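You operate a simulated robot arm through the tools that you are given. There is no shell and no other tool. Be economical: measure what you need, move in short steps, check, and stop when the job is done.

You run a simulated robot arm. Do the job below in one go: nothing can be reset, and whatever is moved stays where it is left.

## Task
Change the dead bulb: lamp off, swap the bulbs, lamp on.
Fine: the white bulb from the pale cup goes in; the grey one goes in the dark cup; one flick each way.

The check looks at the end state, three seconds after you hand in, the way a careful person would. Anything else that was tipped, shoved, dropped, spilled or broken makes it a failure.

## Robot
A 6-joint arm with a three-finger gripper, fixed in place. Base frame: the origin is at the foot of the arm, x ahead of it, y to its left, z up. Lengths are in cm, angles in degrees, forces in N, time in s.
Its first joint turns from -166.0 to 166.0 degrees. Payload 4.89 kg.
The tool frame sits at the grasp point between the pads (the TCP): z along the fingers, y along the line on which they close. The tips reach 3 cm beyond it. Largest opening 16.4 cm; the body of the gripper starts 12.5 cm behind the TCP.
Orientation is that of the tool frame in the base frame, as a unit quaternion [x, y, z, w]. With the fingers straight down and closing along the base's y, the tool's x points along the base's -x, its y along +y and its z along -z.

## Interface
- The arm moves only by the tool drive_tool. Its arguments are lists of equal length, an entry for each row: "fingers": the closure, from 0 (fully open) to 1 (shut); "offset": the shift along the tool's x, y, z in units of 250 mm (1.0 is 250 mm), a list of three; "delta_rot": the turn, a rotation vector about the tool's x, y, z in units of 120 degrees (1.0 is 120 degrees), a list of three. In form: {"fingers": [fingers, ...], "offset": [[tx, ty, tz], ...], "delta_rot": [[wx, wy, wz], ...]}. A call has 1 to 12 rows; each row is the pose to reach, as a shift and turn from the pose commanded when the call began, along the tool's axes at that moment. A call with a number of a shift or a turn outside -1 to 1 is refused whole. A row lasts 0.2 s, in which the tool goes at most 5 cm and 8.6 degrees; a call with a longer step from one row to the next is refused whole, and so is a gripper value outside its range. Where a pose cannot be reached the arm comes as near as it can. A force on the tool above 40 N (or 10 N above the force at the start of the call, whichever is more), or a blocked arm, ends the call early, and 0.2 s more pass. Each finger travels about 10.8 cm/s and halts on what it meets, pressing with about 38 N; the grip force reading is that of the motor and also rises with nothing between the fingers. The clock runs only during rows and for 0.2 s after the last one: add rows that repeat a pose to give the fingers time. The reply holds the time, the measured pose of the TCP, the force on the tool along the base axes, the opening and the grip force, in the units named above and with some noise, with the torque about the TCP (base axes, N m) and any sound that the robot's microphone picked up, and new pictures: "views" is both (left out), scene, wrist or none.
- Cameras (640 x 400 px; columns grow to the right, rows downward): "scene" is fixed at [22.05, 64.68, 143.36]; the picture's right is [-0.93, -0.38, 0.00], its down [-0.11, 0.28, -0.95] and it looks along [0.36, -0.88, -0.30] (base axes); focal length 363 px, centre (320, 200). "wrist" rides on the gripper at [7.6, -0.2, -15.2] in the tool frame; the picture's right is [0.02, 1.00, 0.00], its down [-0.88, 0.02, -0.47] and it looks along [-0.47, 0.01, 0.88] (tool axes); focal length 247 px, centre (320, 200). There is no depth. A picture from a camera that has moved, and an enlarged one, comes with that camera's place and axes in the base frame and with its lens.
- lift_body(by): slides the trunk up (or, below 0, down) by that many cm; the arm rides with it, the base frame stays. It gives what a move gives, with no picture.
- zoom(camera, box): a new picture of the part [left, top, right, bottom] of that camera's present view, enlarged. It takes no simulated time.
- job_done(): hands the job in; it is judged then, once.

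Work in short steps. Places have to be worked out from the pictures, the camera data and where the tool is seen: move nearer, look again, correct. Check each grasp and each placing, and mend what went wrong. You have 120 turns and 200 pictures in all, those below and enlarged ones among them. Open the gripper and draw the arm clear of the work before you hand the job in, unless the task says otherwise; then end with one line.

The tools are called after "Emit:" by a JSON object that holds its "method" and its "body". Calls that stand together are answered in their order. drive_tool: Moves the arm, as the interface text tells. Its arguments: {"type":"object","properties":{"fingers":{"type":"array"},"offset":{"type":"array"},"delta_rot":{"type":"array"},"views":{"type":"string","enum":["both","scene","wrist","none"]}},"required":["fingers","offset","delta_rot"]} The other tools are called the same way: lift_body (by) slides the trunk up or down; zoom (camera, box) takes an enlarged picture of a part of a camera's view; job_done () hands the job in.

At the start:

```text
t: 0.0
position: [59.02, -40.26, 114.05]
orientation: [-0.001, 1.0, 0.0, 0.0]
contact_force: [-0.2, 0.6, -1.3]
torque: [0.02, -0.01, -0.01]
grip_width: 16.41
grip_force: 0.1
trunk travel left (down, up): [-17.5, 21.5]
```

scene: 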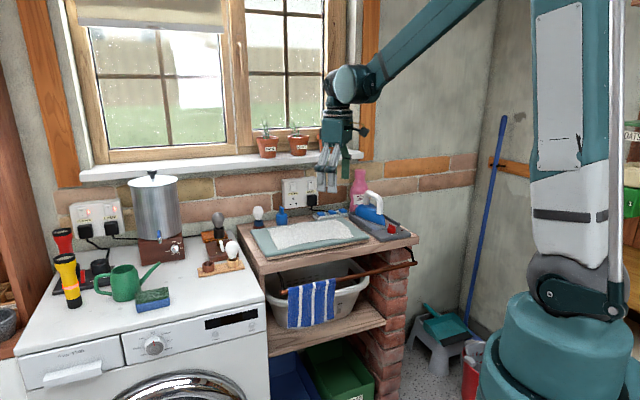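
wrist: 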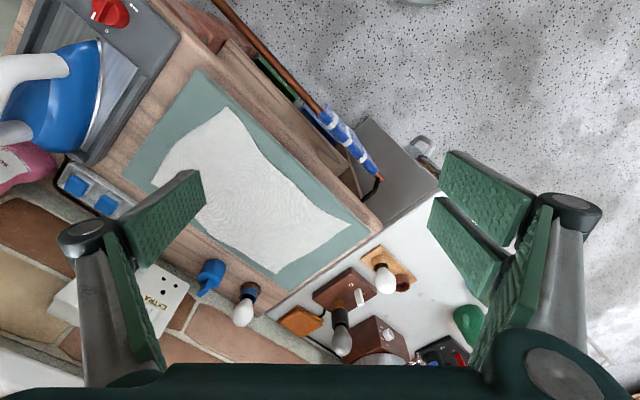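

I see the lamp area near the washing machine's right rear; I'll zoom in on it in both views first.

Emit:
{"method": "zoom", "body": {"camera": "scene", "box": [180, 190, 300, 280]}}

Emit:
{"method": "zoom", "body": {"camera": "wrist", "box": [200, 230, 440, 380]}}

```text
4.44 times, centred on (240, 235) of scene
camera zoom: at [22.05, 64.68, 143.36], right [-0.93, -0.38, 0.0], down [-0.11, 0.28, -0.95], along [0.36, -0.88, -0.3], focal length 1614 px, centre (676, 44)
```

zoom: 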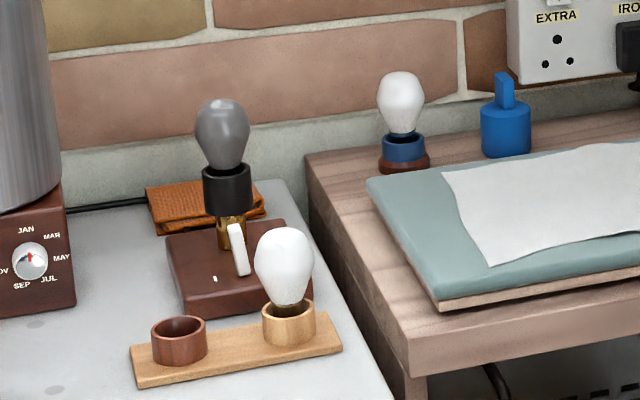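

```text
2.67 times, centred on (320, 305) of wrist
camera zoom: at [51.12, -40.54, 129.25], right [-0.02, 1.0, 0.0], down [0.88, 0.02, 0.47], along [0.47, 0.01, -0.88], focal length 659 px, centre (320, -80)
```

zoom: 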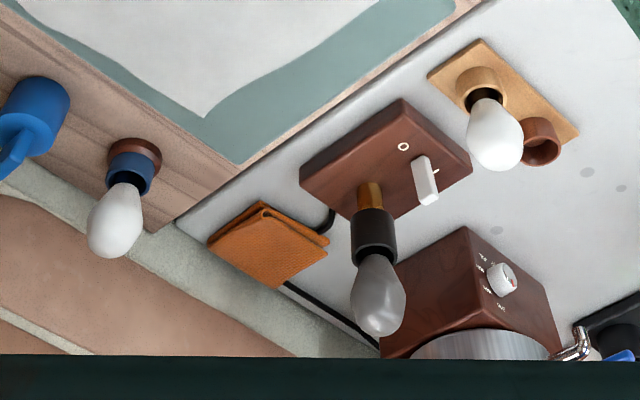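

The lamp (grey bulb) is around (103,-35,97), the white bulb in the pale cup around (91,-26,91). I'll move nearer at height to measure.

Emit:
{"method": "drive_tool", "body": {"fingers": [0, 0, 0, 0, 0], "offset": [[-0.12, 0.08, 0], [-0.24, 0.16, 0], [-0.36, 0.24, 0], [-0.48, 0.32, 0], [-0.6, 0.4, 0]], "delta_rot": [[0, 0, 0], [0, 0, 0], [0, 0, 0], [0, 0, 0], [0, 0, 0]]}}

```text
t: 1.2
position: [73.85, -30.45, 113.98]
orientation: [0.0, 1.0, 0.0, 0.0]
contact_force: [-2.2, -1.3, 0.7]
torque: [0.06, -0.18, -0.01]
grip_width: 16.41
grip_force: 0.1
trunk travel left (down, up): [-17.5, 21.5]
camera wrist: at [65.99, -30.65, 129.25], right [-0.02, 1.0, 0.0], down [0.88, 0.02, 0.47], along [0.47, 0.01, -0.88], focal length 247 px, centre (320, 200)
```

scene: 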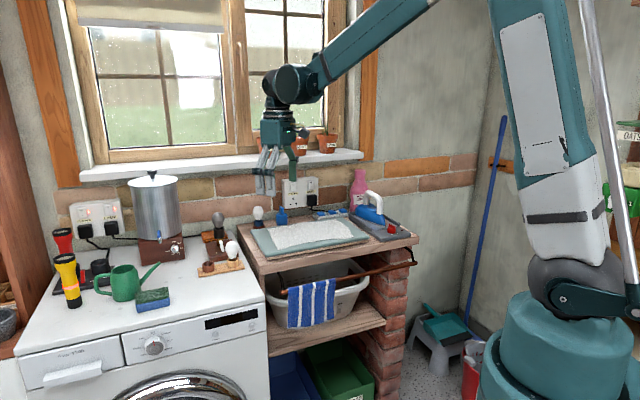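
wrist: 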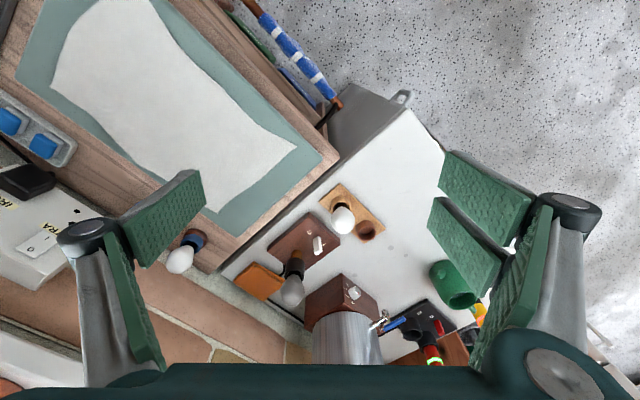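

Emit:
{"method": "zoom", "body": {"camera": "wrist", "box": [224, 170, 400, 310]}}

Emit:
{"method": "zoom", "body": {"camera": "scene", "box": [195, 205, 250, 282]}}

```text
2.86 times, centred on (312, 240) of wrist
camera zoom: at [65.99, -30.65, 129.25], right [-0.02, 1.0, 0.0], down [0.88, 0.02, 0.47], along [0.47, 0.01, -0.88], focal length 706 px, centre (343, 86)
```

zoom: 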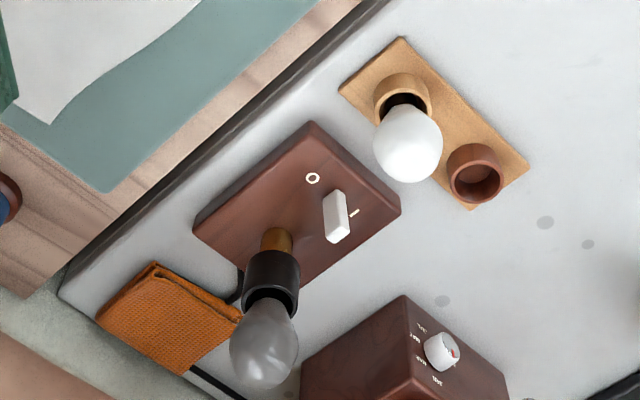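

```text
5.19 times, centred on (222, 244) of scene
camera zoom: at [22.05, 64.68, 143.36], right [-0.93, -0.38, 0.0], down [-0.11, 0.28, -0.95], along [0.36, -0.88, -0.3], focal length 1887 px, centre (826, -26)
```

zoom: 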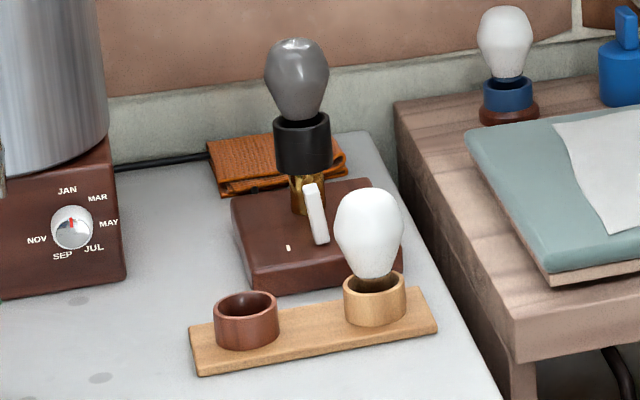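

The rocker currently leans toward "|" (on); "O" lies on its other side. I'll move closer with the tool tilted 30° outward, which also tests reach.

Emit:
{"method": "drive_tool", "body": {"fingers": [0.2, 0.4, 0.5, 0.5, 0.5], "offset": [[-0.12, 0, 0.04], [-0.24, 0, 0.08], [-0.36, 0, 0.12], [-0.48, 0, 0.16], [-0.48, 0, 0.16]], "delta_rot": [[0, -0.0625, 0], [0, -0.125, 0], [0, -0.1875, 0], [0, -0.25, 0], [0, -0.25, 0]]}}

```text
t: 2.4
position: [86.1, -30.32, 109.79]
orientation: [0.0, 0.966, 0.0, 0.259]
contact_force: [0.0, 0.3, -0.3]
torque: [0.0, -0.04, -0.01]
grip_width: 8.2
grip_force: 0.0
trunk travel left (down, up): [-17.5, 21.5]
camera wrist: at [71.58, -30.55, 119.25], right [-0.02, 1.0, -0.01], down [0.53, 0.02, 0.85], along [0.85, 0.01, -0.53], focal length 247 px, centre (320, 200)
```

scene: 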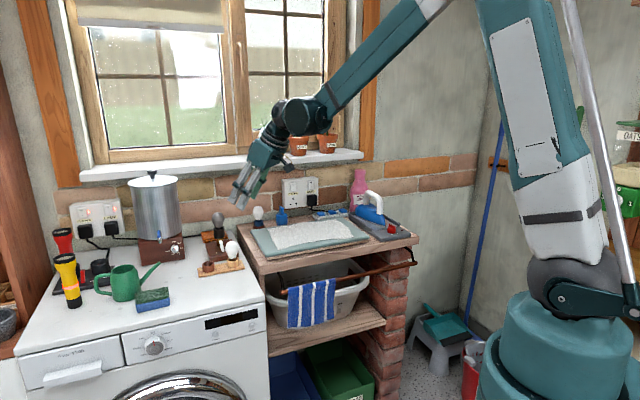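
wrist: 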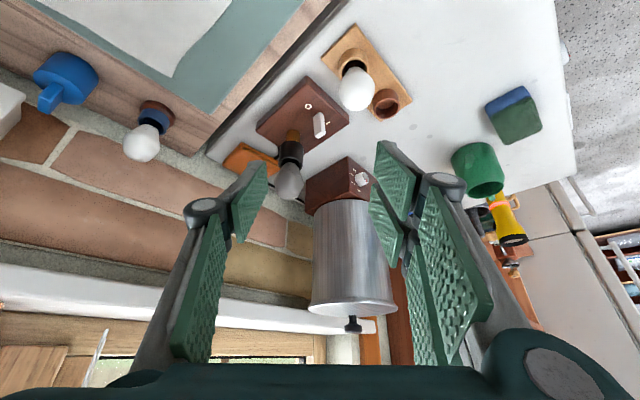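

Reach was OK here. Zooming for accurate measurement.

Emit:
{"method": "zoom", "body": {"camera": "wrist", "box": [220, 20, 440, 210]}}

```text
2.11 times, centred on (330, 115) of wrist
camera zoom: at [71.58, -30.55, 119.25], right [-0.02, 1.0, -0.01], down [0.53, 0.02, 0.85], along [0.85, 0.01, -0.53], focal length 520 px, centre (299, 379)
```

zoom: 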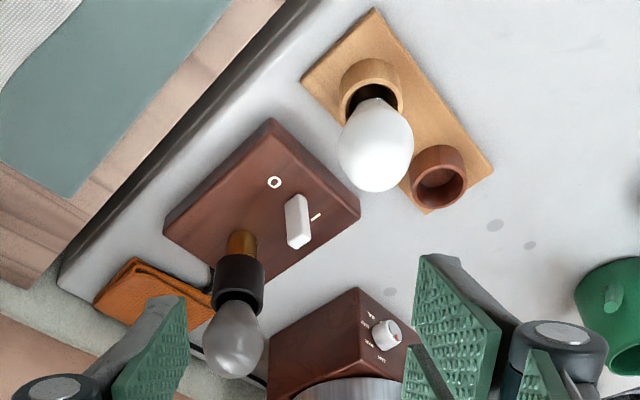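

Estimates: lever (98.4,-30.5) with top z≈90.5, O toward (-0.73,-0.69) of it; grey bulb (102.7,-35.1,96.5), white bulb (90.75,-25.8,91), dark cup (96,-20.3) rim ≈87.4. I'll hover over the lever, yawed so the fingers straddle it along its flick line.

Emit:
{"method": "drive_tool", "body": {"fingers": [0.55, 0.6, 0.634, 0.634, 0.634, 0.634, 0.634], "offset": [[-0.032, 0, 0.109], [-0.063, -0.001, 0.218], [-0.095, -0.002, 0.327], [-0.127, -0.003, 0.436], [-0.158, -0.004, 0.545], [-0.19, -0.004, 0.655], [-0.19, -0.004, 0.655]], "delta_rot": [[0.0326, 0, 0.0565], [0.0653, 0, 0.1131], [0.0979, 0, 0.1696], [0.1305, 0, 0.2261], [0.1632, 0, 0.2827], [0.1958, 0, 0.3392], [0.1958, 0, 0.3392]]}}

```text
t: 4.0
position: [98.16, -30.59, 98.05]
orientation: [0.386, 0.885, -0.103, 0.237]
contact_force: [0.3, 0.1, -1.0]
torque: [-0.02, 0.03, 0.0]
grip_width: 6.02
grip_force: 0.1
trunk travel left (down, up): [-17.5, 21.5]
camera wrist: at [88.2, -20.21, 107.47], right [0.72, 0.69, -0.01], down [0.37, -0.37, 0.85], along [0.59, -0.62, -0.53], focal length 247 px, centre (320, 200)
```

scene: 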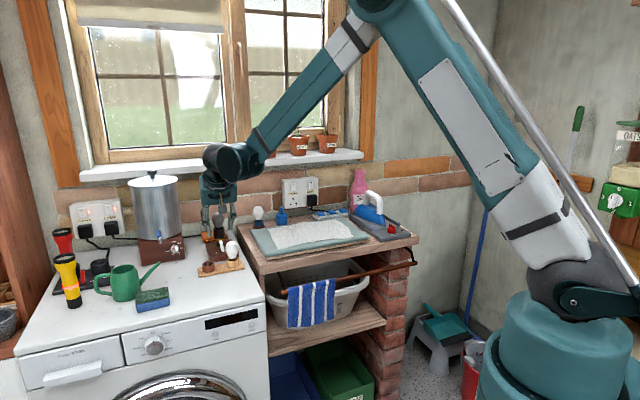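
wrist: 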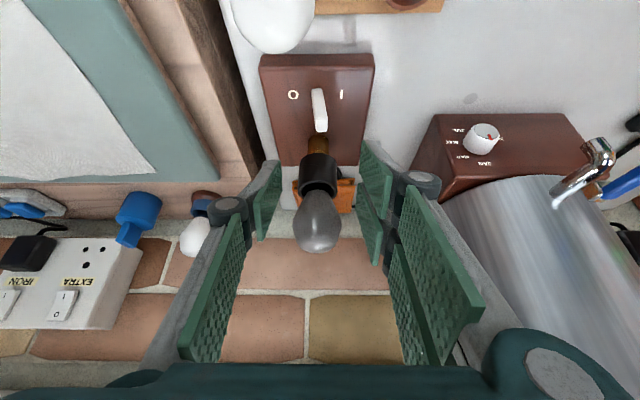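

The lever is centred between the fingers, O on the left. Descend about 6.8 cm to straddle it.

Emit:
{"method": "drive_tool", "body": {"fingers": [0.634, 0.634, 0.634, 0.634], "offset": [[0.052, 0, 0.075], [0.104, 0, 0.149], [0.156, 0, 0.224], [0.156, 0, 0.224]], "delta_rot": [[0, 0, 0], [0, 0, 0], [0, 0, 0], [0, 0, 0]]}}

```text
t: 5.0
position: [97.83, -30.1, 91.41]
orientation: [0.385, 0.886, -0.103, 0.236]
contact_force: [0.2, 0.2, -0.1]
torque: [0.0, 0.02, 0.01]
grip_width: 5.99
grip_force: 0.1
trunk travel left (down, up): [-17.5, 21.5]
camera wrist: at [87.76, -19.81, 100.88], right [0.72, 0.7, -0.01], down [0.37, -0.37, 0.85], along [0.59, -0.61, -0.53], focal length 247 px, centre (320, 200)
```

scene: 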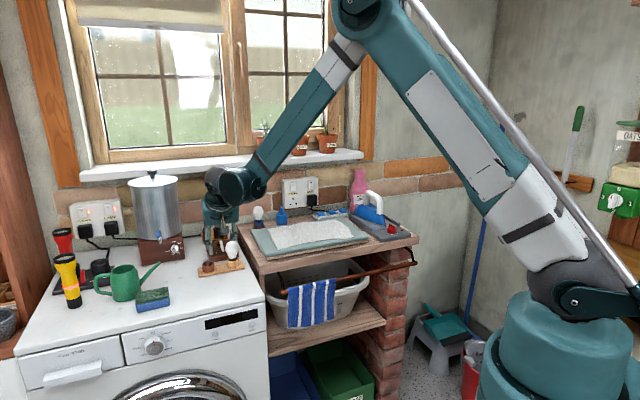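
wrist: 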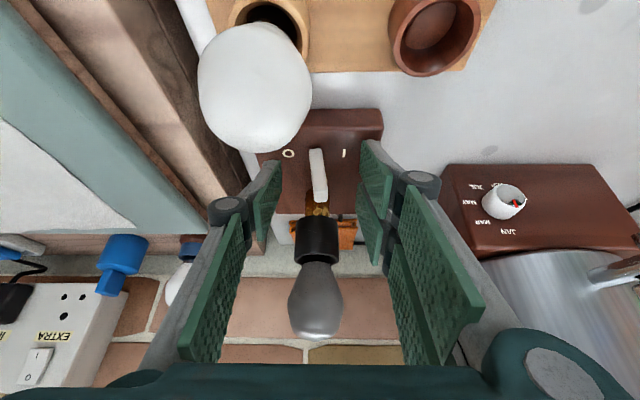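

Lever sits between the tips. I narrow the gap and push 2.6 cm toward O first, watching force.

Emit:
{"method": "drive_tool", "body": {"fingers": [0.75, 0.75, 0.75, 0.75, 0.75, 0.75], "offset": [[0, 0, 0], [0, -0.02, 0], [0, -0.045, 0], [0, -0.07, 0], [0, -0.09, 0], [0, -0.104, 0]], "delta_rot": [[0, 0, 0], [0, 0, 0], [0, 0, 0], [0, 0, 0], [0, 0, 0], [0, 0, 0]], "views": "wrist"}}

```text
t: 6.4
position: [95.98, -31.57, 91.53]
orientation: [0.385, 0.885, -0.104, 0.239]
contact_force: [15.5, 12.4, 19.7]
torque: [0.88, -0.92, -0.12]
grip_width: 4.94
grip_force: 10.2
trunk travel left (down, up): [-17.5, 21.5]
camera wrist: at [85.91, -21.37, 100.86], right [0.72, 0.7, -0.01], down [0.37, -0.37, 0.85], along [0.59, -0.61, -0.53], focal length 247 px, centre (320, 200)
```

wrist: 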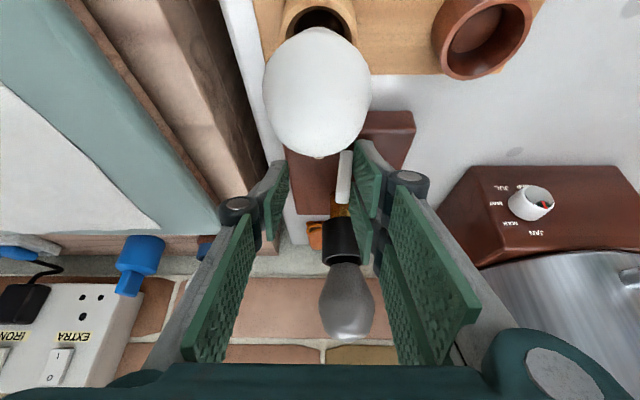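

Contact at about 20 N sideways without a click yet. Zoom to check what is touching.

Emit:
{"method": "zoom", "body": {"camera": "wrist", "box": [250, 110, 430, 270]}}

Emit:
{"method": "zoom", "body": {"camera": "scene", "box": [190, 190, 260, 280]}}

```text
2.50 times, centred on (340, 190) of wrist
camera zoom: at [85.91, -21.37, 100.86], right [0.72, 0.7, -0.01], down [0.37, -0.37, 0.85], along [0.59, -0.61, -0.53], focal length 617 px, centre (270, 225)
```

zoom: 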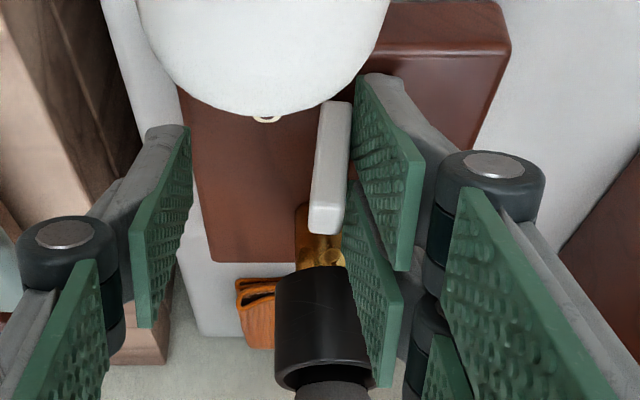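

```text
4.44 times, centred on (225, 235) of scene
camera zoom: at [22.05, 64.68, 143.36], right [-0.93, -0.38, 0.0], down [-0.11, 0.28, -0.95], along [0.36, -0.88, -0.3], focal length 1614 px, centre (742, 44)
```

zoom: 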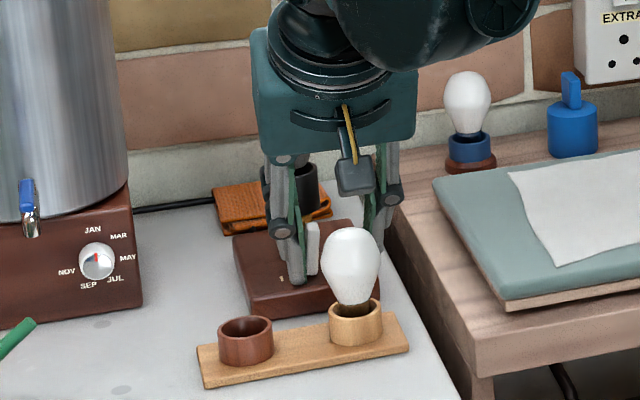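

The right-hand finger's lower tip probably rubs the lamp base (upward force equals lateral). Back off, raise 1.2 cm, then push again.

Emit:
{"method": "drive_tool", "body": {"fingers": [0.75, 0.75, 0.75, 0.75, 0.75, 0.75], "offset": [[0, 0.04, 0], [-0.024, 0.04, -0.0416], [-0.024, 0.02, -0.0416], [-0.024, 0, -0.0416], [-0.024, -0.02, -0.0416], [-0.024, -0.02, -0.0416]], "delta_rot": [[0, 0, 0], [0, 0, 0], [0, 0, 0], [0, 0, 0], [0, 0, 0], [0, 0, 0]], "views": "wrist"}}

```text
t: 7.8
position: [95.65, -31.92, 92.6]
orientation: [0.385, 0.886, -0.103, 0.237]
contact_force: [28.2, 16.9, 7.3]
torque: [0.72, -1.13, -0.33]
grip_width: 5.42
grip_force: 16.8
trunk travel left (down, up): [-17.5, 21.5]
camera wrist: at [85.7, -21.75, 101.98], right [0.72, 0.7, -0.01], down [0.37, -0.37, 0.85], along [0.59, -0.61, -0.53], focal length 247 px, centre (320, 200)
```

wrist: 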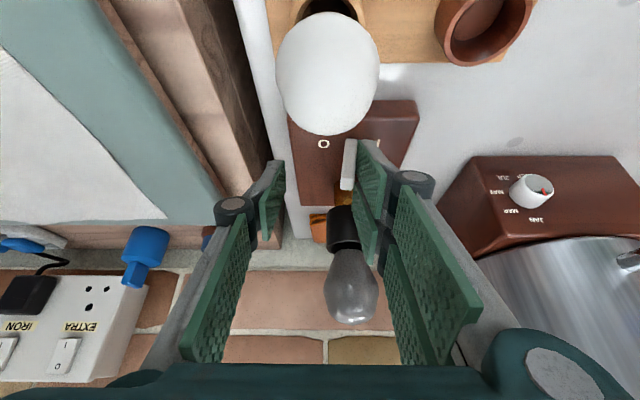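

The lever now seems to lean left; back off to the right and check.

Emit:
{"method": "drive_tool", "body": {"fingers": [0.7, 0.65, 0.634, 0.634], "offset": [[0, 0.05, 0], [0, 0.1, 0], [0, 0.1, 0], [0, 0.1, 0]], "delta_rot": [[0, 0, 0], [0, 0, 0], [0, 0, 0], [0, 0, 0]], "views": "wrist"}}

Emit:
{"method": "zoom", "body": {"camera": "wrist", "box": [230, 100, 410, 260]}}

Emit:
{"method": "zoom", "body": {"camera": "scene", "box": [200, 200, 256, 280]}}

```text
t: 8.8
position: [97.42, -30.4, 92.54]
orientation: [0.385, 0.886, -0.104, 0.237]
contact_force: [0.4, 0.0, -0.8]
torque: [0.01, 0.0, -0.04]
grip_width: 6.02
grip_force: 0.1
trunk travel left (down, up): [-17.5, 21.5]
camera wrist: at [87.37, -20.12, 101.96], right [0.72, 0.7, -0.01], down [0.37, -0.37, 0.85], along [0.59, -0.61, -0.53], focal length 247 px, centre (320, 200)
```

wrist: 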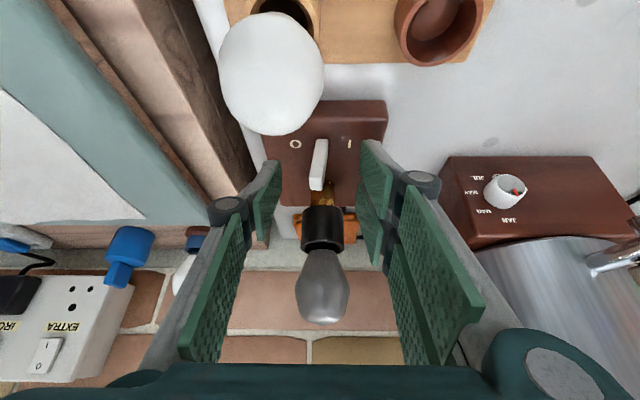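

```text
2.50 times, centred on (320, 180) of wrist
camera zoom: at [87.37, -20.12, 101.96], right [0.72, 0.7, -0.01], down [0.37, -0.37, 0.85], along [0.59, -0.61, -0.53], focal length 617 px, centre (320, 250)
```

zoom: 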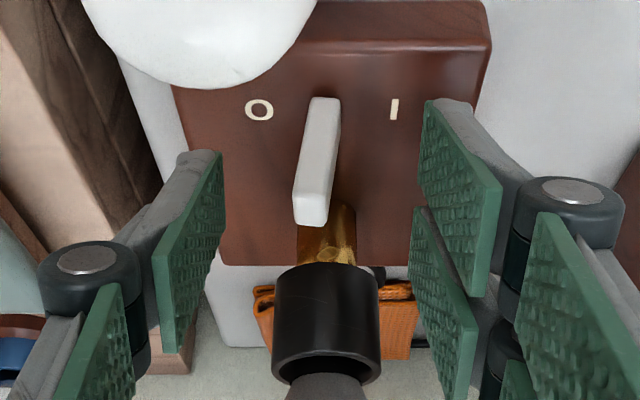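

```text
5.00 times, centred on (228, 240) of scene
camera zoom: at [22.05, 64.68, 143.36], right [-0.93, -0.38, 0.0], down [-0.11, 0.28, -0.95], along [0.36, -0.88, -0.3], focal length 1816 px, centre (780, 0)
```

zoom: 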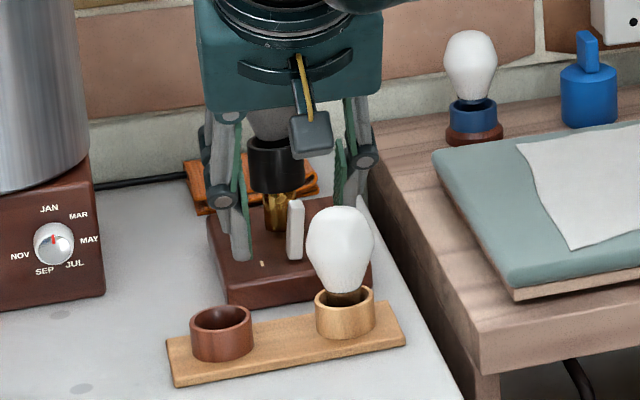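

The lever now stays toward O: lamp is off. Now rise, turn the yaw back, and hover above the grey bulb with fingers about 8 cm open.

Emit:
{"method": "drive_tool", "body": {"fingers": [0.634, 0.634, 0.6, 0.55, 0.5, 0.5, 0.5, 0.5, 0.5, 0.5, 0.5], "offset": [[-0.0725, 0, -0.1255], [-0.145, 0, -0.251], [-0.2175, 0, -0.3765], [-0.29, 0, -0.502], [-0.329, 0.002, -0.48], [-0.367, 0.004, -0.457], [-0.406, 0.006, -0.435], [-0.445, 0.008, -0.413], [-0.483, 0.01, -0.39], [-0.522, 0.012, -0.368], [-0.522, 0.012, -0.368]], "delta_rot": [[0, 0, 0], [0, 0, 0], [0, 0, 0], [0, 0, 0], [-0.0326, 0, -0.0565], [-0.0653, 0, -0.1131], [-0.0979, 0, -0.1696], [-0.1305, 0, -0.2261], [-0.1632, 0, -0.2827], [-0.1958, 0, -0.3392], [-0.1958, 0, -0.3392]]}}

```text
t: 11.2
position: [102.32, -35.21, 107.13]
orientation: [-0.001, 0.966, 0.0, 0.258]
contact_force: [-0.2, -0.1, -0.4]
torque: [0.04, -0.04, 0.02]
grip_width: 8.2
grip_force: 0.2
trunk travel left (down, up): [-17.5, 21.5]
camera wrist: at [87.89, -35.45, 116.44], right [-0.02, 1.0, -0.01], down [0.53, 0.02, 0.85], along [0.85, 0.01, -0.53], focal length 247 px, centre (320, 200)
```

scene: 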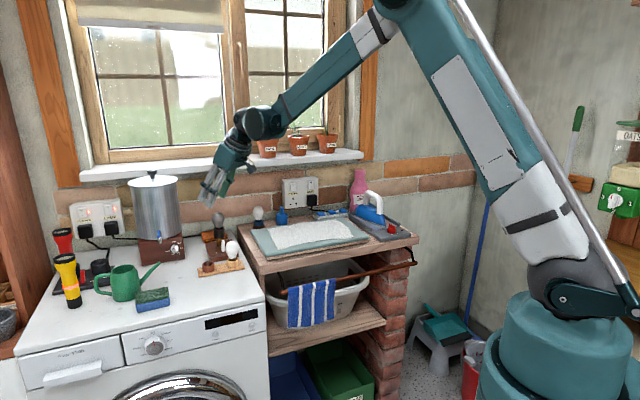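
wrist: 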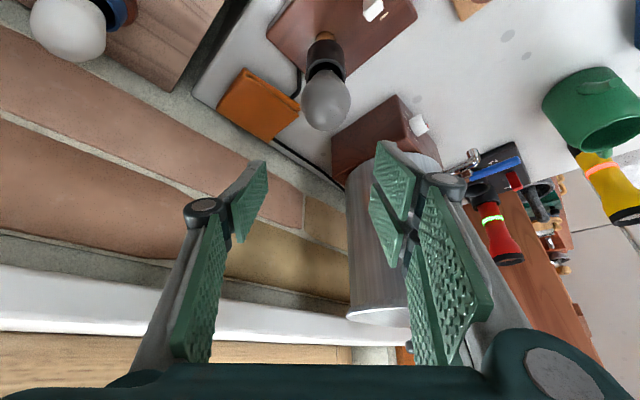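

Bulb refined to about (102.2,-34.9,96.5). Descend to straddle it, not closing yet.

Emit:
{"method": "drive_tool", "body": {"fingers": [0.56, 0.56, 0.56, 0.56, 0.56], "offset": [[0.05, 0.003, 0.086], [0.1, 0.006, 0.172], [0.15, 0.01, 0.258], [0.198, 0.012, 0.343], [0.198, 0.012, 0.343]], "delta_rot": [[0, 0, 0], [0, 0, 0], [0, 0, 0], [0, 0, 0], [0, 0, 0]]}}

Emit:
{"method": "zoom", "body": {"camera": "scene", "box": [180, 180, 260, 280]}}

```text
t: 12.4
position: [102.16, -34.71, 97.08]
orientation: [0.0, 0.966, 0.001, 0.259]
contact_force: [-0.1, -0.4, 0.0]
torque: [0.0, 0.0, 0.0]
grip_width: 7.24
grip_force: 0.0
trunk travel left (down, up): [-17.5, 21.5]
camera wrist: at [87.75, -35.04, 106.48], right [-0.02, 1.0, -0.01], down [0.53, 0.02, 0.85], along [0.85, 0.01, -0.53], focal length 247 px, centre (320, 200)
```

scene: 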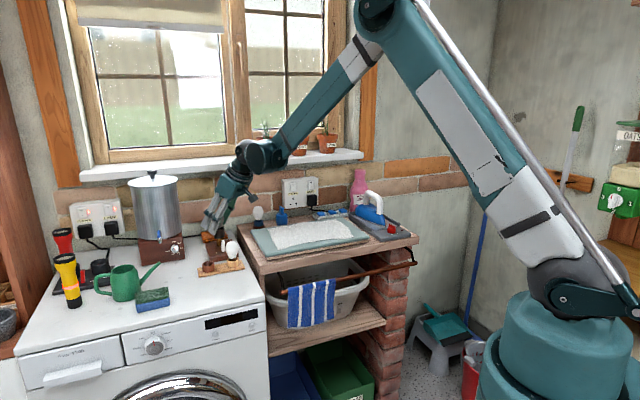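
wrist: 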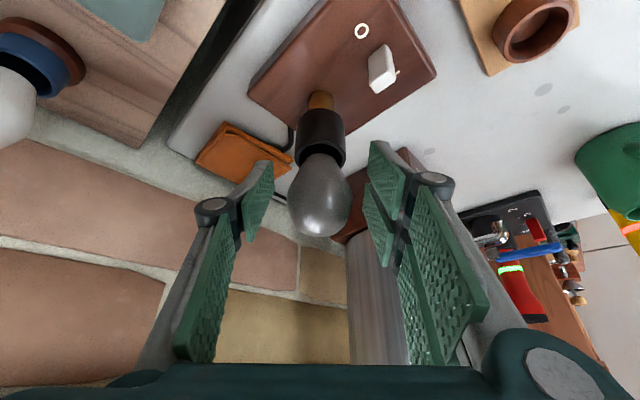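

```text
4.00 times, centred on (220, 230) of scene
camera zoom: at [22.05, 64.68, 143.36], right [-0.93, -0.38, 0.0], down [-0.11, 0.28, -0.95], along [0.36, -0.88, -0.3], focal length 1453 px, centre (720, 80)
```

zoom: 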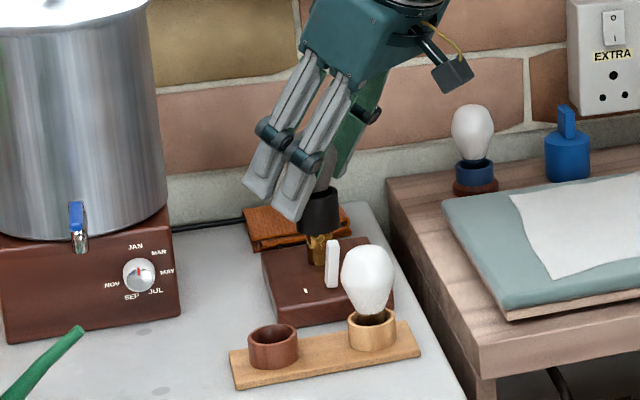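

Bulb is centred at the TCP. Close gently.

Emit:
{"method": "drive_tool", "body": {"fingers": [0.65, 0.75, 0.85, 0.85, 0.85], "offset": [[0, 0, 0], [0, 0, 0], [0, 0, 0], [0, 0, 0], [0, 0, 0]], "delta_rot": [[0, 0, 0], [0, 0, 0], [0, 0, 0], [0, 0, 0], [0, 0, 0]], "views": "wrist"}}

```text
t: 13.6
position: [102.2, -34.84, 97.12]
orientation: [0.0, 0.966, 0.001, 0.258]
contact_force: [0.6, -0.6, 0.5]
torque: [-0.04, 0.0, 0.0]
grip_width: 4.1
grip_force: 25.0
trunk travel left (down, up): [-17.5, 21.5]
camera wrist: at [87.73, -35.03, 106.53], right [-0.02, 1.0, -0.01], down [0.53, 0.02, 0.85], along [0.85, 0.01, -0.53], focal length 247 px, centre (320, 200)
```

wrist: 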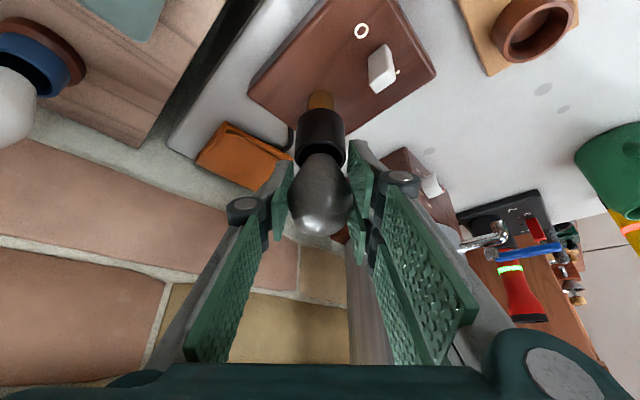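

Gripped (4.1 cm, 25 N). Pull straight up 1 cm slowly to test if it slides out.

Emit:
{"method": "drive_tool", "body": {"fingers": [0.88, 0.88, 0.88, 0.88, 0.88], "offset": [[-0.005, 0, -0.0087], [-0.01, 0, -0.0173], [-0.015, 0, -0.026], [-0.02, 0, -0.0346], [-0.02, 0, -0.0346]], "delta_rot": [[0, 0, 0], [0, 0, 0], [0, 0, 0], [0, 0, 0], [0, 0, 0]], "views": "wrist"}}

```text
t: 14.8
position: [102.24, -34.78, 98.1]
orientation: [0.0, 0.966, 0.0, 0.259]
contact_force: [-0.2, 0.0, -0.2]
torque: [0.01, -0.03, -0.03]
grip_width: 4.12
grip_force: 25.1
trunk travel left (down, up): [-17.5, 21.5]
camera wrist: at [87.81, -35.06, 107.6], right [-0.02, 1.0, -0.01], down [0.53, 0.02, 0.85], along [0.85, 0.01, -0.53], focal length 247 px, centre (320, 200)
```

wrist: 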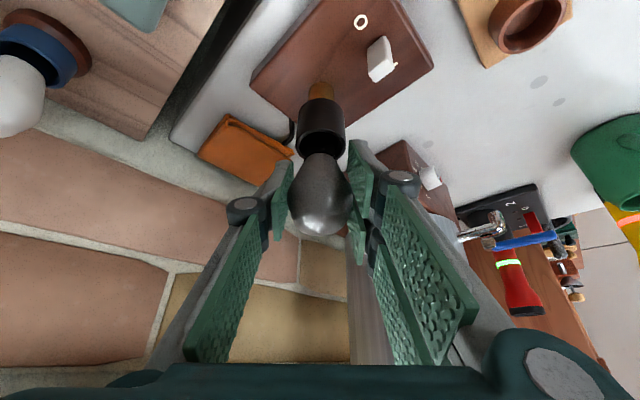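

It slides out freely. Lift 7 cm more to clear the socket.

Emit:
{"method": "drive_tool", "body": {"fingers": [0.88, 0.88, 0.88, 0.88, 0.88], "offset": [[-0.035, 0, -0.0606], [-0.07, 0, -0.1212], [-0.105, 0, -0.1819], [-0.14, 0, -0.2425], [-0.14, 0, -0.2425]], "delta_rot": [[0, 0, 0], [0, 0, 0], [0, 0, 0], [0, 0, 0], [0, 0, 0]]}}

Emit:
{"method": "zoom", "body": {"camera": "scene", "box": [180, 180, 260, 280]}}

```text
t: 16.0
position: [102.37, -34.79, 105.16]
orientation: [0.0, 0.966, 0.0, 0.258]
contact_force: [0.7, -0.1, -0.9]
torque: [-0.01, -0.03, -0.01]
grip_width: 4.1
grip_force: 24.6
trunk travel left (down, up): [-17.5, 21.5]
camera wrist: at [87.9, -35.03, 114.52], right [-0.02, 1.0, -0.01], down [0.53, 0.02, 0.85], along [0.85, 0.01, -0.53], focal length 247 px, centre (320, 200)
```

scene: 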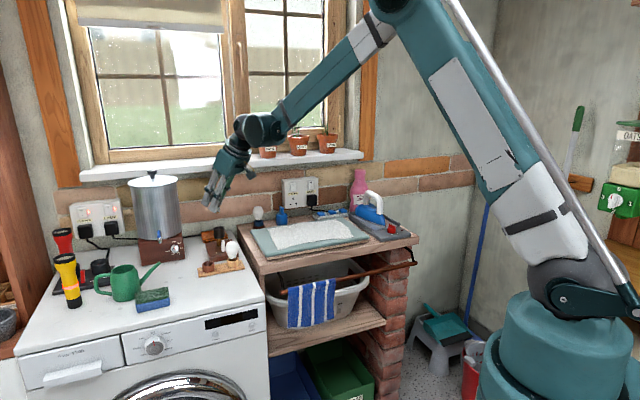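
wrist: 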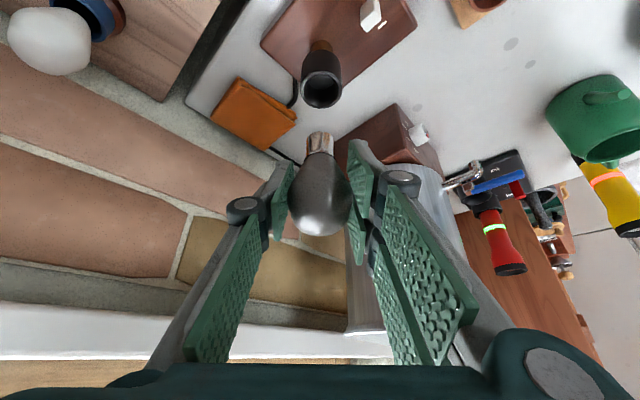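

```text
4.00 times, centred on (220, 230) of scene
camera zoom: at [22.05, 64.68, 143.36], right [-0.93, -0.38, 0.0], down [-0.11, 0.28, -0.95], along [0.36, -0.88, -0.3], focal length 1453 px, centre (720, 80)
```

zoom: 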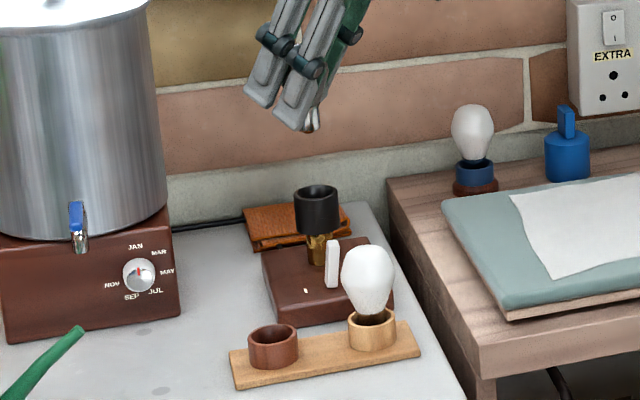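

Grey bulb is out and upright. Move at height over to the dark cup and down to hover z≈98.

Emit:
{"method": "drive_tool", "body": {"fingers": [0.88, 0.88, 0.88, 0.88, 0.88, 0.88, 0.88], "offset": [[0.0545, 0.145, -0.0315], [0.109, 0.29, -0.063], [0.1635, 0.435, -0.0945], [0.218, 0.58, -0.126], [0.288, 0.58, -0.005], [0.358, 0.58, 0.1165], [0.358, 0.58, 0.1165]], "delta_rot": [[0, 0, 0], [0, 0, 0], [0, 0, 0], [0, 0, 0], [0, 0, 0], [0, 0, 0], [0, 0, 0]]}}

Emit:
{"method": "zoom", "body": {"camera": "scene", "box": [180, 190, 260, 290]}}

Emit:
{"method": "zoom", "body": {"camera": "wrist", "box": [220, 40, 420, 220]}}

```text
t: 17.6
position: [95.96, -20.43, 98.04]
orientation: [0.0, 0.966, 0.0, 0.259]
contact_force: [1.0, 0.2, -0.9]
torque: [-0.02, 0.05, -0.03]
grip_width: 4.1
grip_force: 24.6
trunk travel left (down, up): [-17.5, 21.5]
camera wrist: at [81.48, -20.73, 107.51], right [-0.02, 1.0, -0.01], down [0.53, 0.02, 0.85], along [0.85, 0.01, -0.53], focal length 247 px, centre (320, 200)
```

scene: 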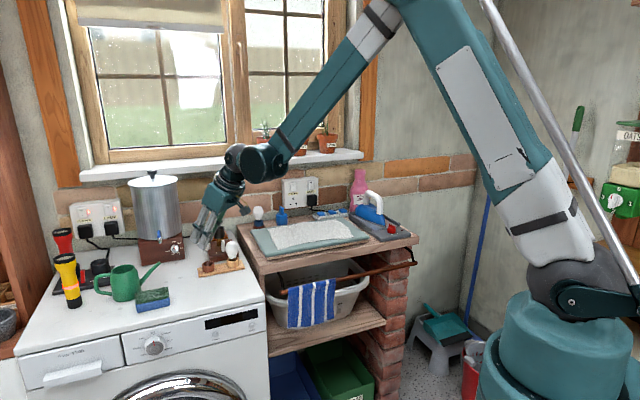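
wrist: 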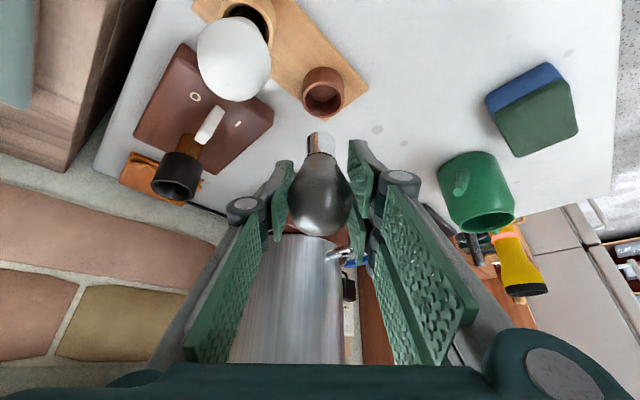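

```text
4.00 times, centred on (220, 240) of scene
camera zoom: at [22.05, 64.68, 143.36], right [-0.93, -0.38, 0.0], down [-0.11, 0.28, -0.95], along [0.36, -0.88, -0.3], focal length 1453 px, centre (720, 40)
```

zoom: 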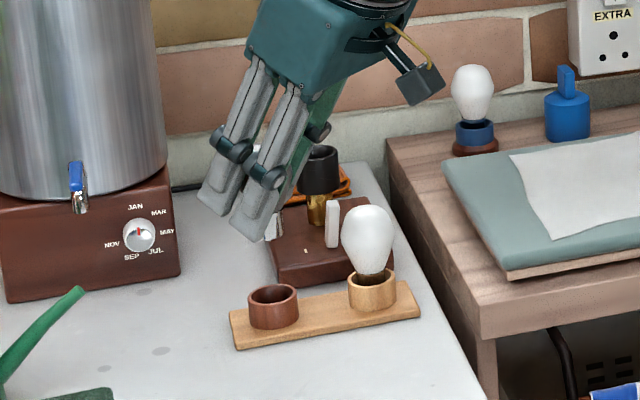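

```text
2.22 times, centred on (320, 130) of wrist
camera zoom: at [81.48, -20.73, 107.51], right [-0.02, 1.0, -0.01], down [0.53, 0.02, 0.85], along [0.85, 0.01, -0.53], focal length 549 px, centre (320, 356)
```

zoom: 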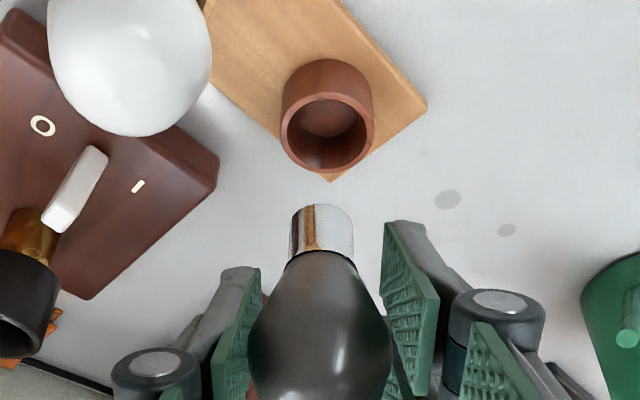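

The bulb cap is almost exactly above the dark cup (needs ≈+0.2 x, +0.15 y). Descend to just at the rim and look.

Emit:
{"method": "drive_tool", "body": {"fingers": [0.88, 0.88, 0.88, 0.88], "offset": [[0.029, 0.003, 0.056], [0.058, 0.006, 0.111], [0.087, 0.006, 0.167], [0.087, 0.006, 0.167]], "delta_rot": [[0, 0, 0], [0, 0, 0], [0, 0, 0], [0, 0, 0]], "views": "none"}}

Emit:
{"method": "zoom", "body": {"camera": "scene", "box": [185, 230, 245, 290]}}

Emit:
{"method": "zoom", "body": {"camera": "wrist", "box": [220, 40, 420, 220]}}

```text
t: 18.6
position: [95.95, -20.16, 93.26]
orientation: [0.0, 0.966, 0.0, 0.259]
contact_force: [-0.1, -0.6, -0.2]
torque: [0.02, 0.03, -0.02]
grip_width: 4.11
grip_force: 25.1
trunk travel left (down, up): [-17.5, 21.5]
```

```text
6.67 times, centred on (215, 260) of scene
camera zoom: at [22.05, 64.68, 143.36], right [-0.93, -0.38, 0.0], down [-0.11, 0.28, -0.95], along [0.36, -0.88, -0.3], focal length 2422 px, centre (1020, -200)
```

zoom: 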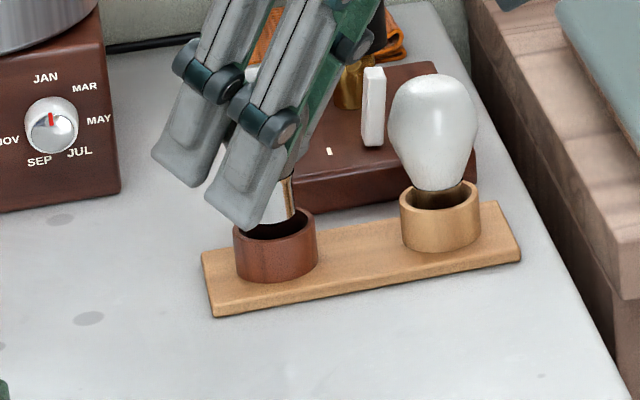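

```text
2.22 times, centred on (320, 130) of wrist
camera zoom: at [81.66, -20.43, 102.77], right [-0.02, 1.0, -0.01], down [0.53, 0.02, 0.85], along [0.85, 0.01, -0.53], focal length 549 px, centre (320, 356)
```

zoom: 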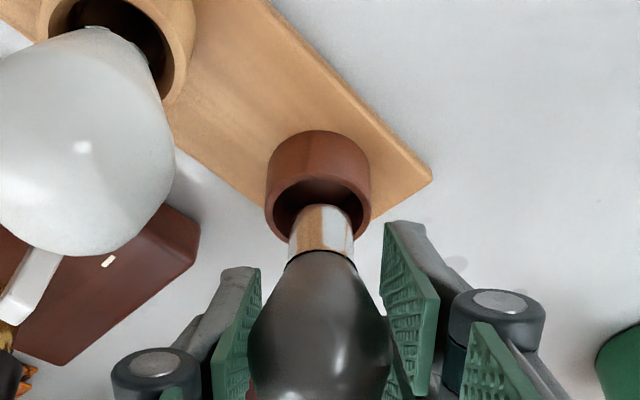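

Cap is centred at the rim. Lower slowly 1.6 cm, watching force.

Emit:
{"method": "drive_tool", "body": {"fingers": [0.88, 0.88, 0.88, 0.88, 0.88], "offset": [[0.008, 0, 0.0139], [0.016, 0, 0.0277], [0.024, 0, 0.0416], [0.032, 0, 0.0554], [0.032, 0, 0.0554]], "delta_rot": [[0, 0, 0], [0, 0, 0], [0, 0, 0], [0, 0, 0], [0, 0, 0]], "views": "none"}}

Emit:
{"method": "zoom", "body": {"camera": "scene", "box": [185, 230, 245, 290]}}

Emit:
{"method": "zoom", "body": {"camera": "wrist", "box": [220, 40, 420, 220]}}

```text
t: 19.8
position: [96.05, -20.16, 91.81]
orientation: [0.0, 0.966, 0.0, 0.259]
contact_force: [-0.3, 0.1, -0.5]
torque: [-0.03, -0.01, -0.06]
grip_width: 4.11
grip_force: 24.8
trunk travel left (down, up): [-17.5, 21.5]
```

```text
6.67 times, centred on (215, 260) of scene
camera zoom: at [22.05, 64.68, 143.36], right [-0.93, -0.38, 0.0], down [-0.11, 0.28, -0.95], along [0.36, -0.88, -0.3], focal length 2422 px, centre (1020, -200)
```

zoom: 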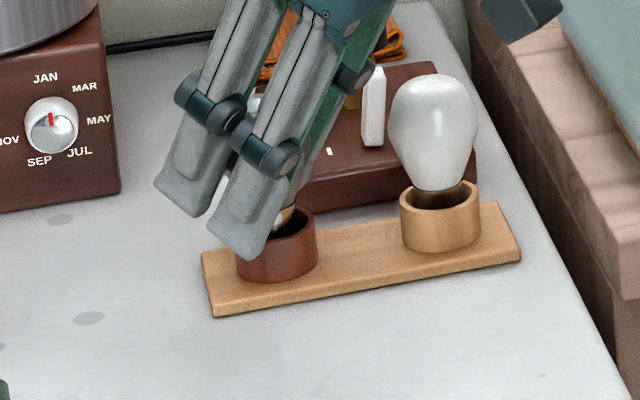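

```text
2.22 times, centred on (320, 130) of wrist
camera zoom: at [81.67, -20.37, 101.21], right [-0.02, 1.0, -0.01], down [0.53, 0.02, 0.85], along [0.85, 0.01, -0.53], focal length 549 px, centre (320, 356)
```

zoom: 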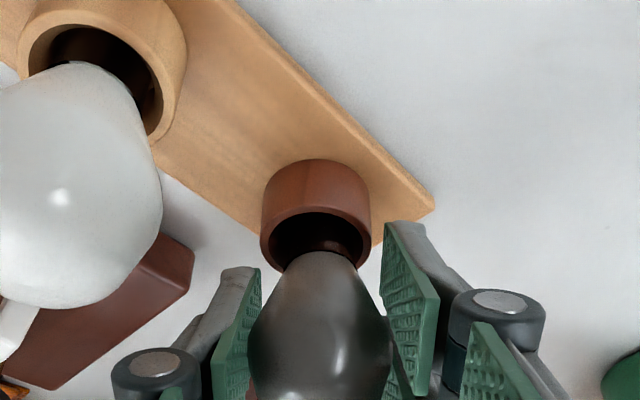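

No contact yet. Lower another 0.8 cm in small increments.

Emit:
{"method": "drive_tool", "body": {"fingers": [0.88, 0.88, 0.88, 0.88, 0.88], "offset": [[0.004, 0, 0.0069], [0.008, 0, 0.0139], [0.012, 0, 0.0208], [0.016, 0, 0.0277], [0.016, 0, 0.0277]], "delta_rot": [[0, 0, 0], [0, 0, 0], [0, 0, 0], [0, 0, 0], [0, 0, 0]], "views": "none"}}

Emit:
{"method": "zoom", "body": {"camera": "wrist", "box": [220, 40, 420, 220]}}

```text
t: 21.0
position: [96.03, -20.17, 91.19]
orientation: [0.0, 0.966, 0.0, 0.26]
contact_force: [2.1, 1.2, 15.9]
torque: [-0.01, -0.05, 0.01]
grip_width: 4.13
grip_force: 24.7
trunk travel left (down, up): [-17.5, 21.5]
```

```text
2.22 times, centred on (320, 130) of wrist
camera zoom: at [81.61, -20.4, 100.56], right [-0.02, 1.0, -0.01], down [0.53, 0.02, 0.85], along [0.85, 0.01, -0.53], focal length 549 px, centre (320, 356)
```

zoom: 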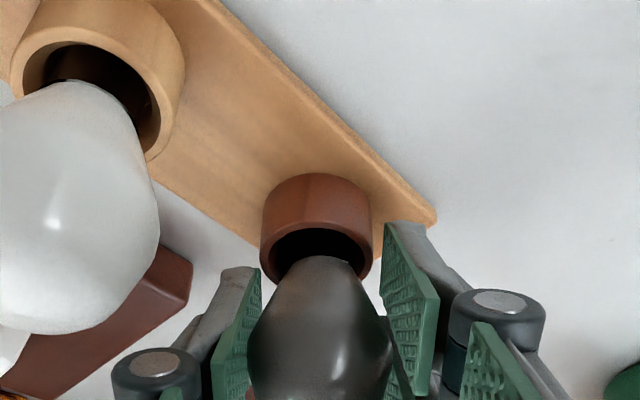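

Bulb is seated (16 N up, no torque). Ease off 0.1 cm and open to ~6.5 cm.

Emit:
{"method": "drive_tool", "body": {"fingers": [0.88, 0.8, 0.72, 0.66, 0.6, 0.6], "offset": [[-0.003, 0, -0.005], [-0.003, 0, -0.005], [-0.003, 0, -0.005], [-0.003, 0, -0.005], [-0.003, 0, -0.005], [-0.003, 0, -0.005]], "delta_rot": [[0, 0, 0], [0, 0, 0], [0, 0, 0], [0, 0, 0], [0, 0, 0], [0, 0, 0]], "views": "wrist"}}

```text
t: 22.4
position: [96.07, -20.28, 91.23]
orientation: [0.001, 0.966, -0.001, 0.259]
contact_force: [-0.2, 1.1, 0.2]
torque: [-0.03, -0.04, 0.03]
grip_width: 6.54
grip_force: 0.0
trunk travel left (down, up): [-17.5, 21.5]
camera wrist: at [81.66, -20.37, 100.67], right [-0.02, 1.0, -0.01], down [0.53, 0.02, 0.85], along [0.85, 0.01, -0.53], focal length 247 px, centre (320, 200)
```

wrist: 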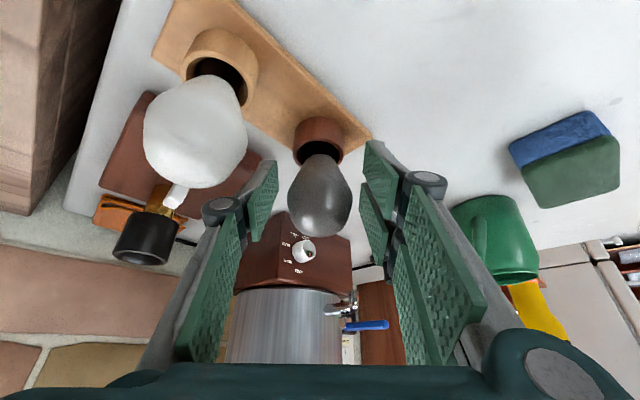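

Grey bulb stands in the dark cup. Rise, then shift above the white bulb, yawed -47° so the fingers clear the grey bulb.

Emit:
{"method": "drive_tool", "body": {"fingers": [0.6, 0.6, 0.6, 0.6, 0.6, 0.6, 0.6, 0.6, 0.6, 0.6], "offset": [[-0.08, 0, -0.1386], [-0.16, 0, -0.2771], [-0.24, 0, -0.4157], [-0.2027, -0.0367, -0.4218], [-0.1654, -0.0734, -0.4279], [-0.1281, -0.11, -0.434], [-0.0908, -0.1467, -0.4401], [-0.0535, -0.1834, -0.4462], [-0.0164, -0.22, -0.4524], [-0.0164, -0.22, -0.4524]], "delta_rot": [[0, 0, 0], [0, 0, 0], [0, 0, 0], [0.0326, 0, 0.0565], [0.0653, 0, 0.1131], [0.0979, 0, 0.1696], [0.1305, 0, 0.2261], [0.1632, 0, 0.2827], [0.1958, 0, 0.3392], [0.1958, 0, 0.3392]]}}

Emit:
{"method": "zoom", "body": {"camera": "scene", "box": [180, 190, 260, 290]}}

```text
t: 24.6
position: [90.87, -25.74, 101.05]
orientation: [0.386, 0.886, -0.103, 0.237]
contact_force: [0.1, -0.3, 0.1]
torque: [0.0, -0.01, -0.04]
grip_width: 6.54
grip_force: 0.2
trunk travel left (down, up): [-17.5, 21.5]
camera wrist: at [80.81, -15.42, 110.5], right [0.72, 0.69, -0.01], down [0.37, -0.37, 0.85], along [0.59, -0.62, -0.53], focal length 247 px, centre (320, 200)
```

scene: 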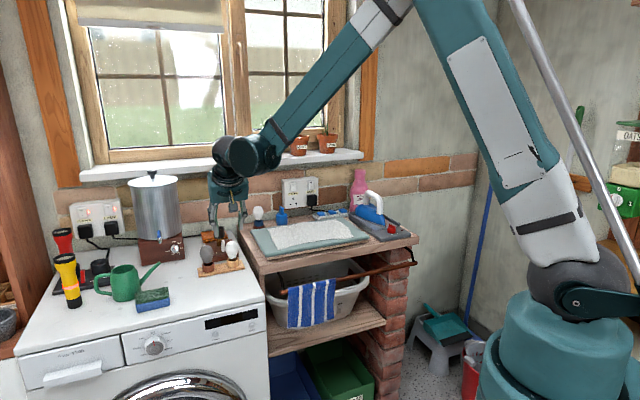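
wrist: 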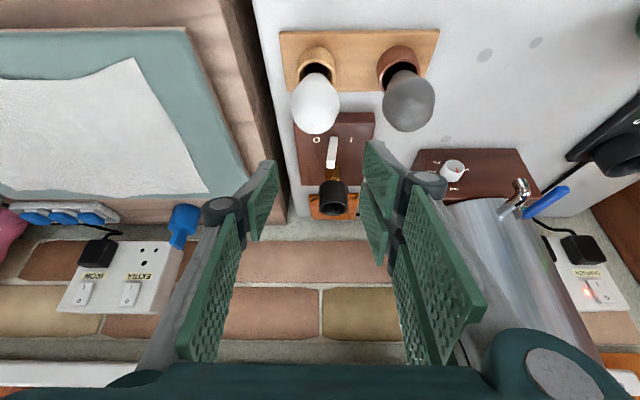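

```text
4.00 times, centred on (220, 240) of scene
camera zoom: at [22.05, 64.68, 143.36], right [-0.93, -0.38, 0.0], down [-0.11, 0.28, -0.95], along [0.36, -0.88, -0.3], focal length 1453 px, centre (720, 40)
```

zoom: 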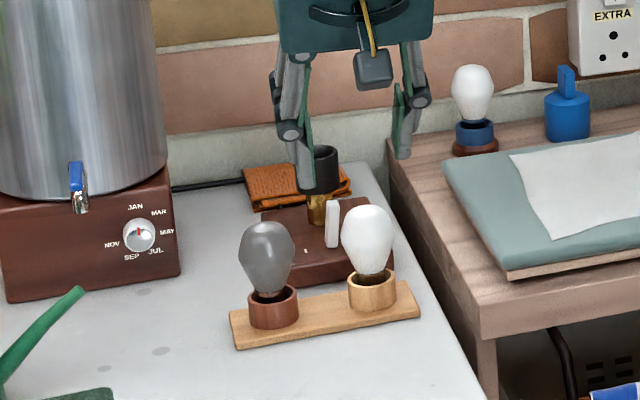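

White bulb appears ~0.4 cm to the thumb side; correct and descend to straddle it.

Emit:
{"method": "drive_tool", "body": {"fingers": [0.6, 0.6, 0.6, 0.6, 0.6], "offset": [[0.048, -0.016, 0.083], [0.095, -0.016, 0.166], [0.143, -0.016, 0.248], [0.189, -0.016, 0.327], [0.189, -0.016, 0.327]], "delta_rot": [[0, 0, 0], [0, 0, 0], [0, 0, 0], [0, 0, 0], [0, 0, 0]], "views": "wrist"}}

Emit:
{"method": "zoom", "body": {"camera": "scene", "box": [185, 210, 245, 290]}}

```text
t: 25.8
position: [90.39, -26.02, 91.59]
orientation: [0.386, 0.885, -0.104, 0.237]
contact_force: [-0.5, -1.0, -0.7]
torque: [-0.03, 0.04, 0.01]
grip_width: 6.57
grip_force: 0.0
trunk travel left (down, up): [-17.5, 21.5]
camera wrist: at [80.44, -15.7, 101.18], right [0.72, 0.7, -0.01], down [0.37, -0.37, 0.85], along [0.59, -0.61, -0.53], focal length 247 px, centre (320, 200)
```

wrist: 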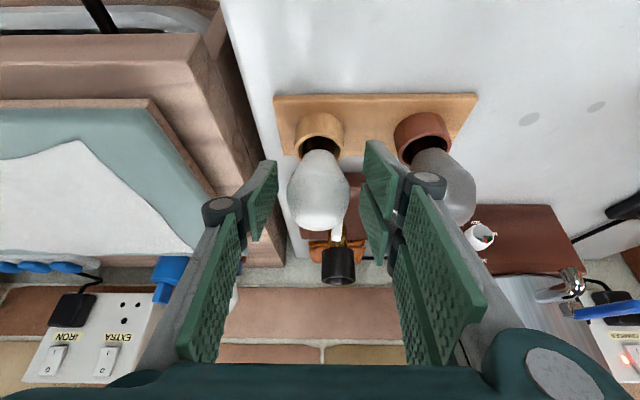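

```text
5.00 times, centred on (215, 250) of scene
camera zoom: at [22.05, 64.68, 143.36], right [-0.93, -0.38, 0.0], down [-0.11, 0.28, -0.95], along [0.36, -0.88, -0.3], focal length 1816 px, centre (845, -50)
```

zoom: 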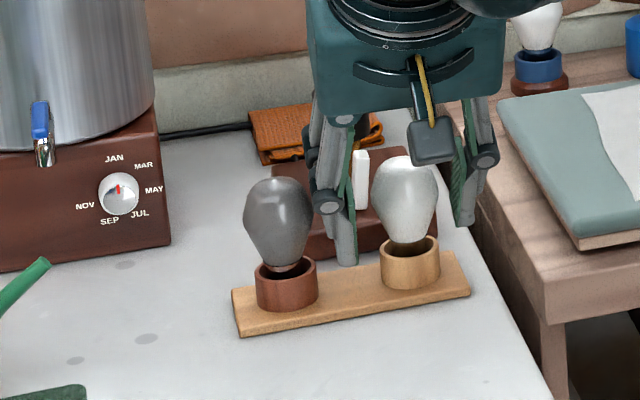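

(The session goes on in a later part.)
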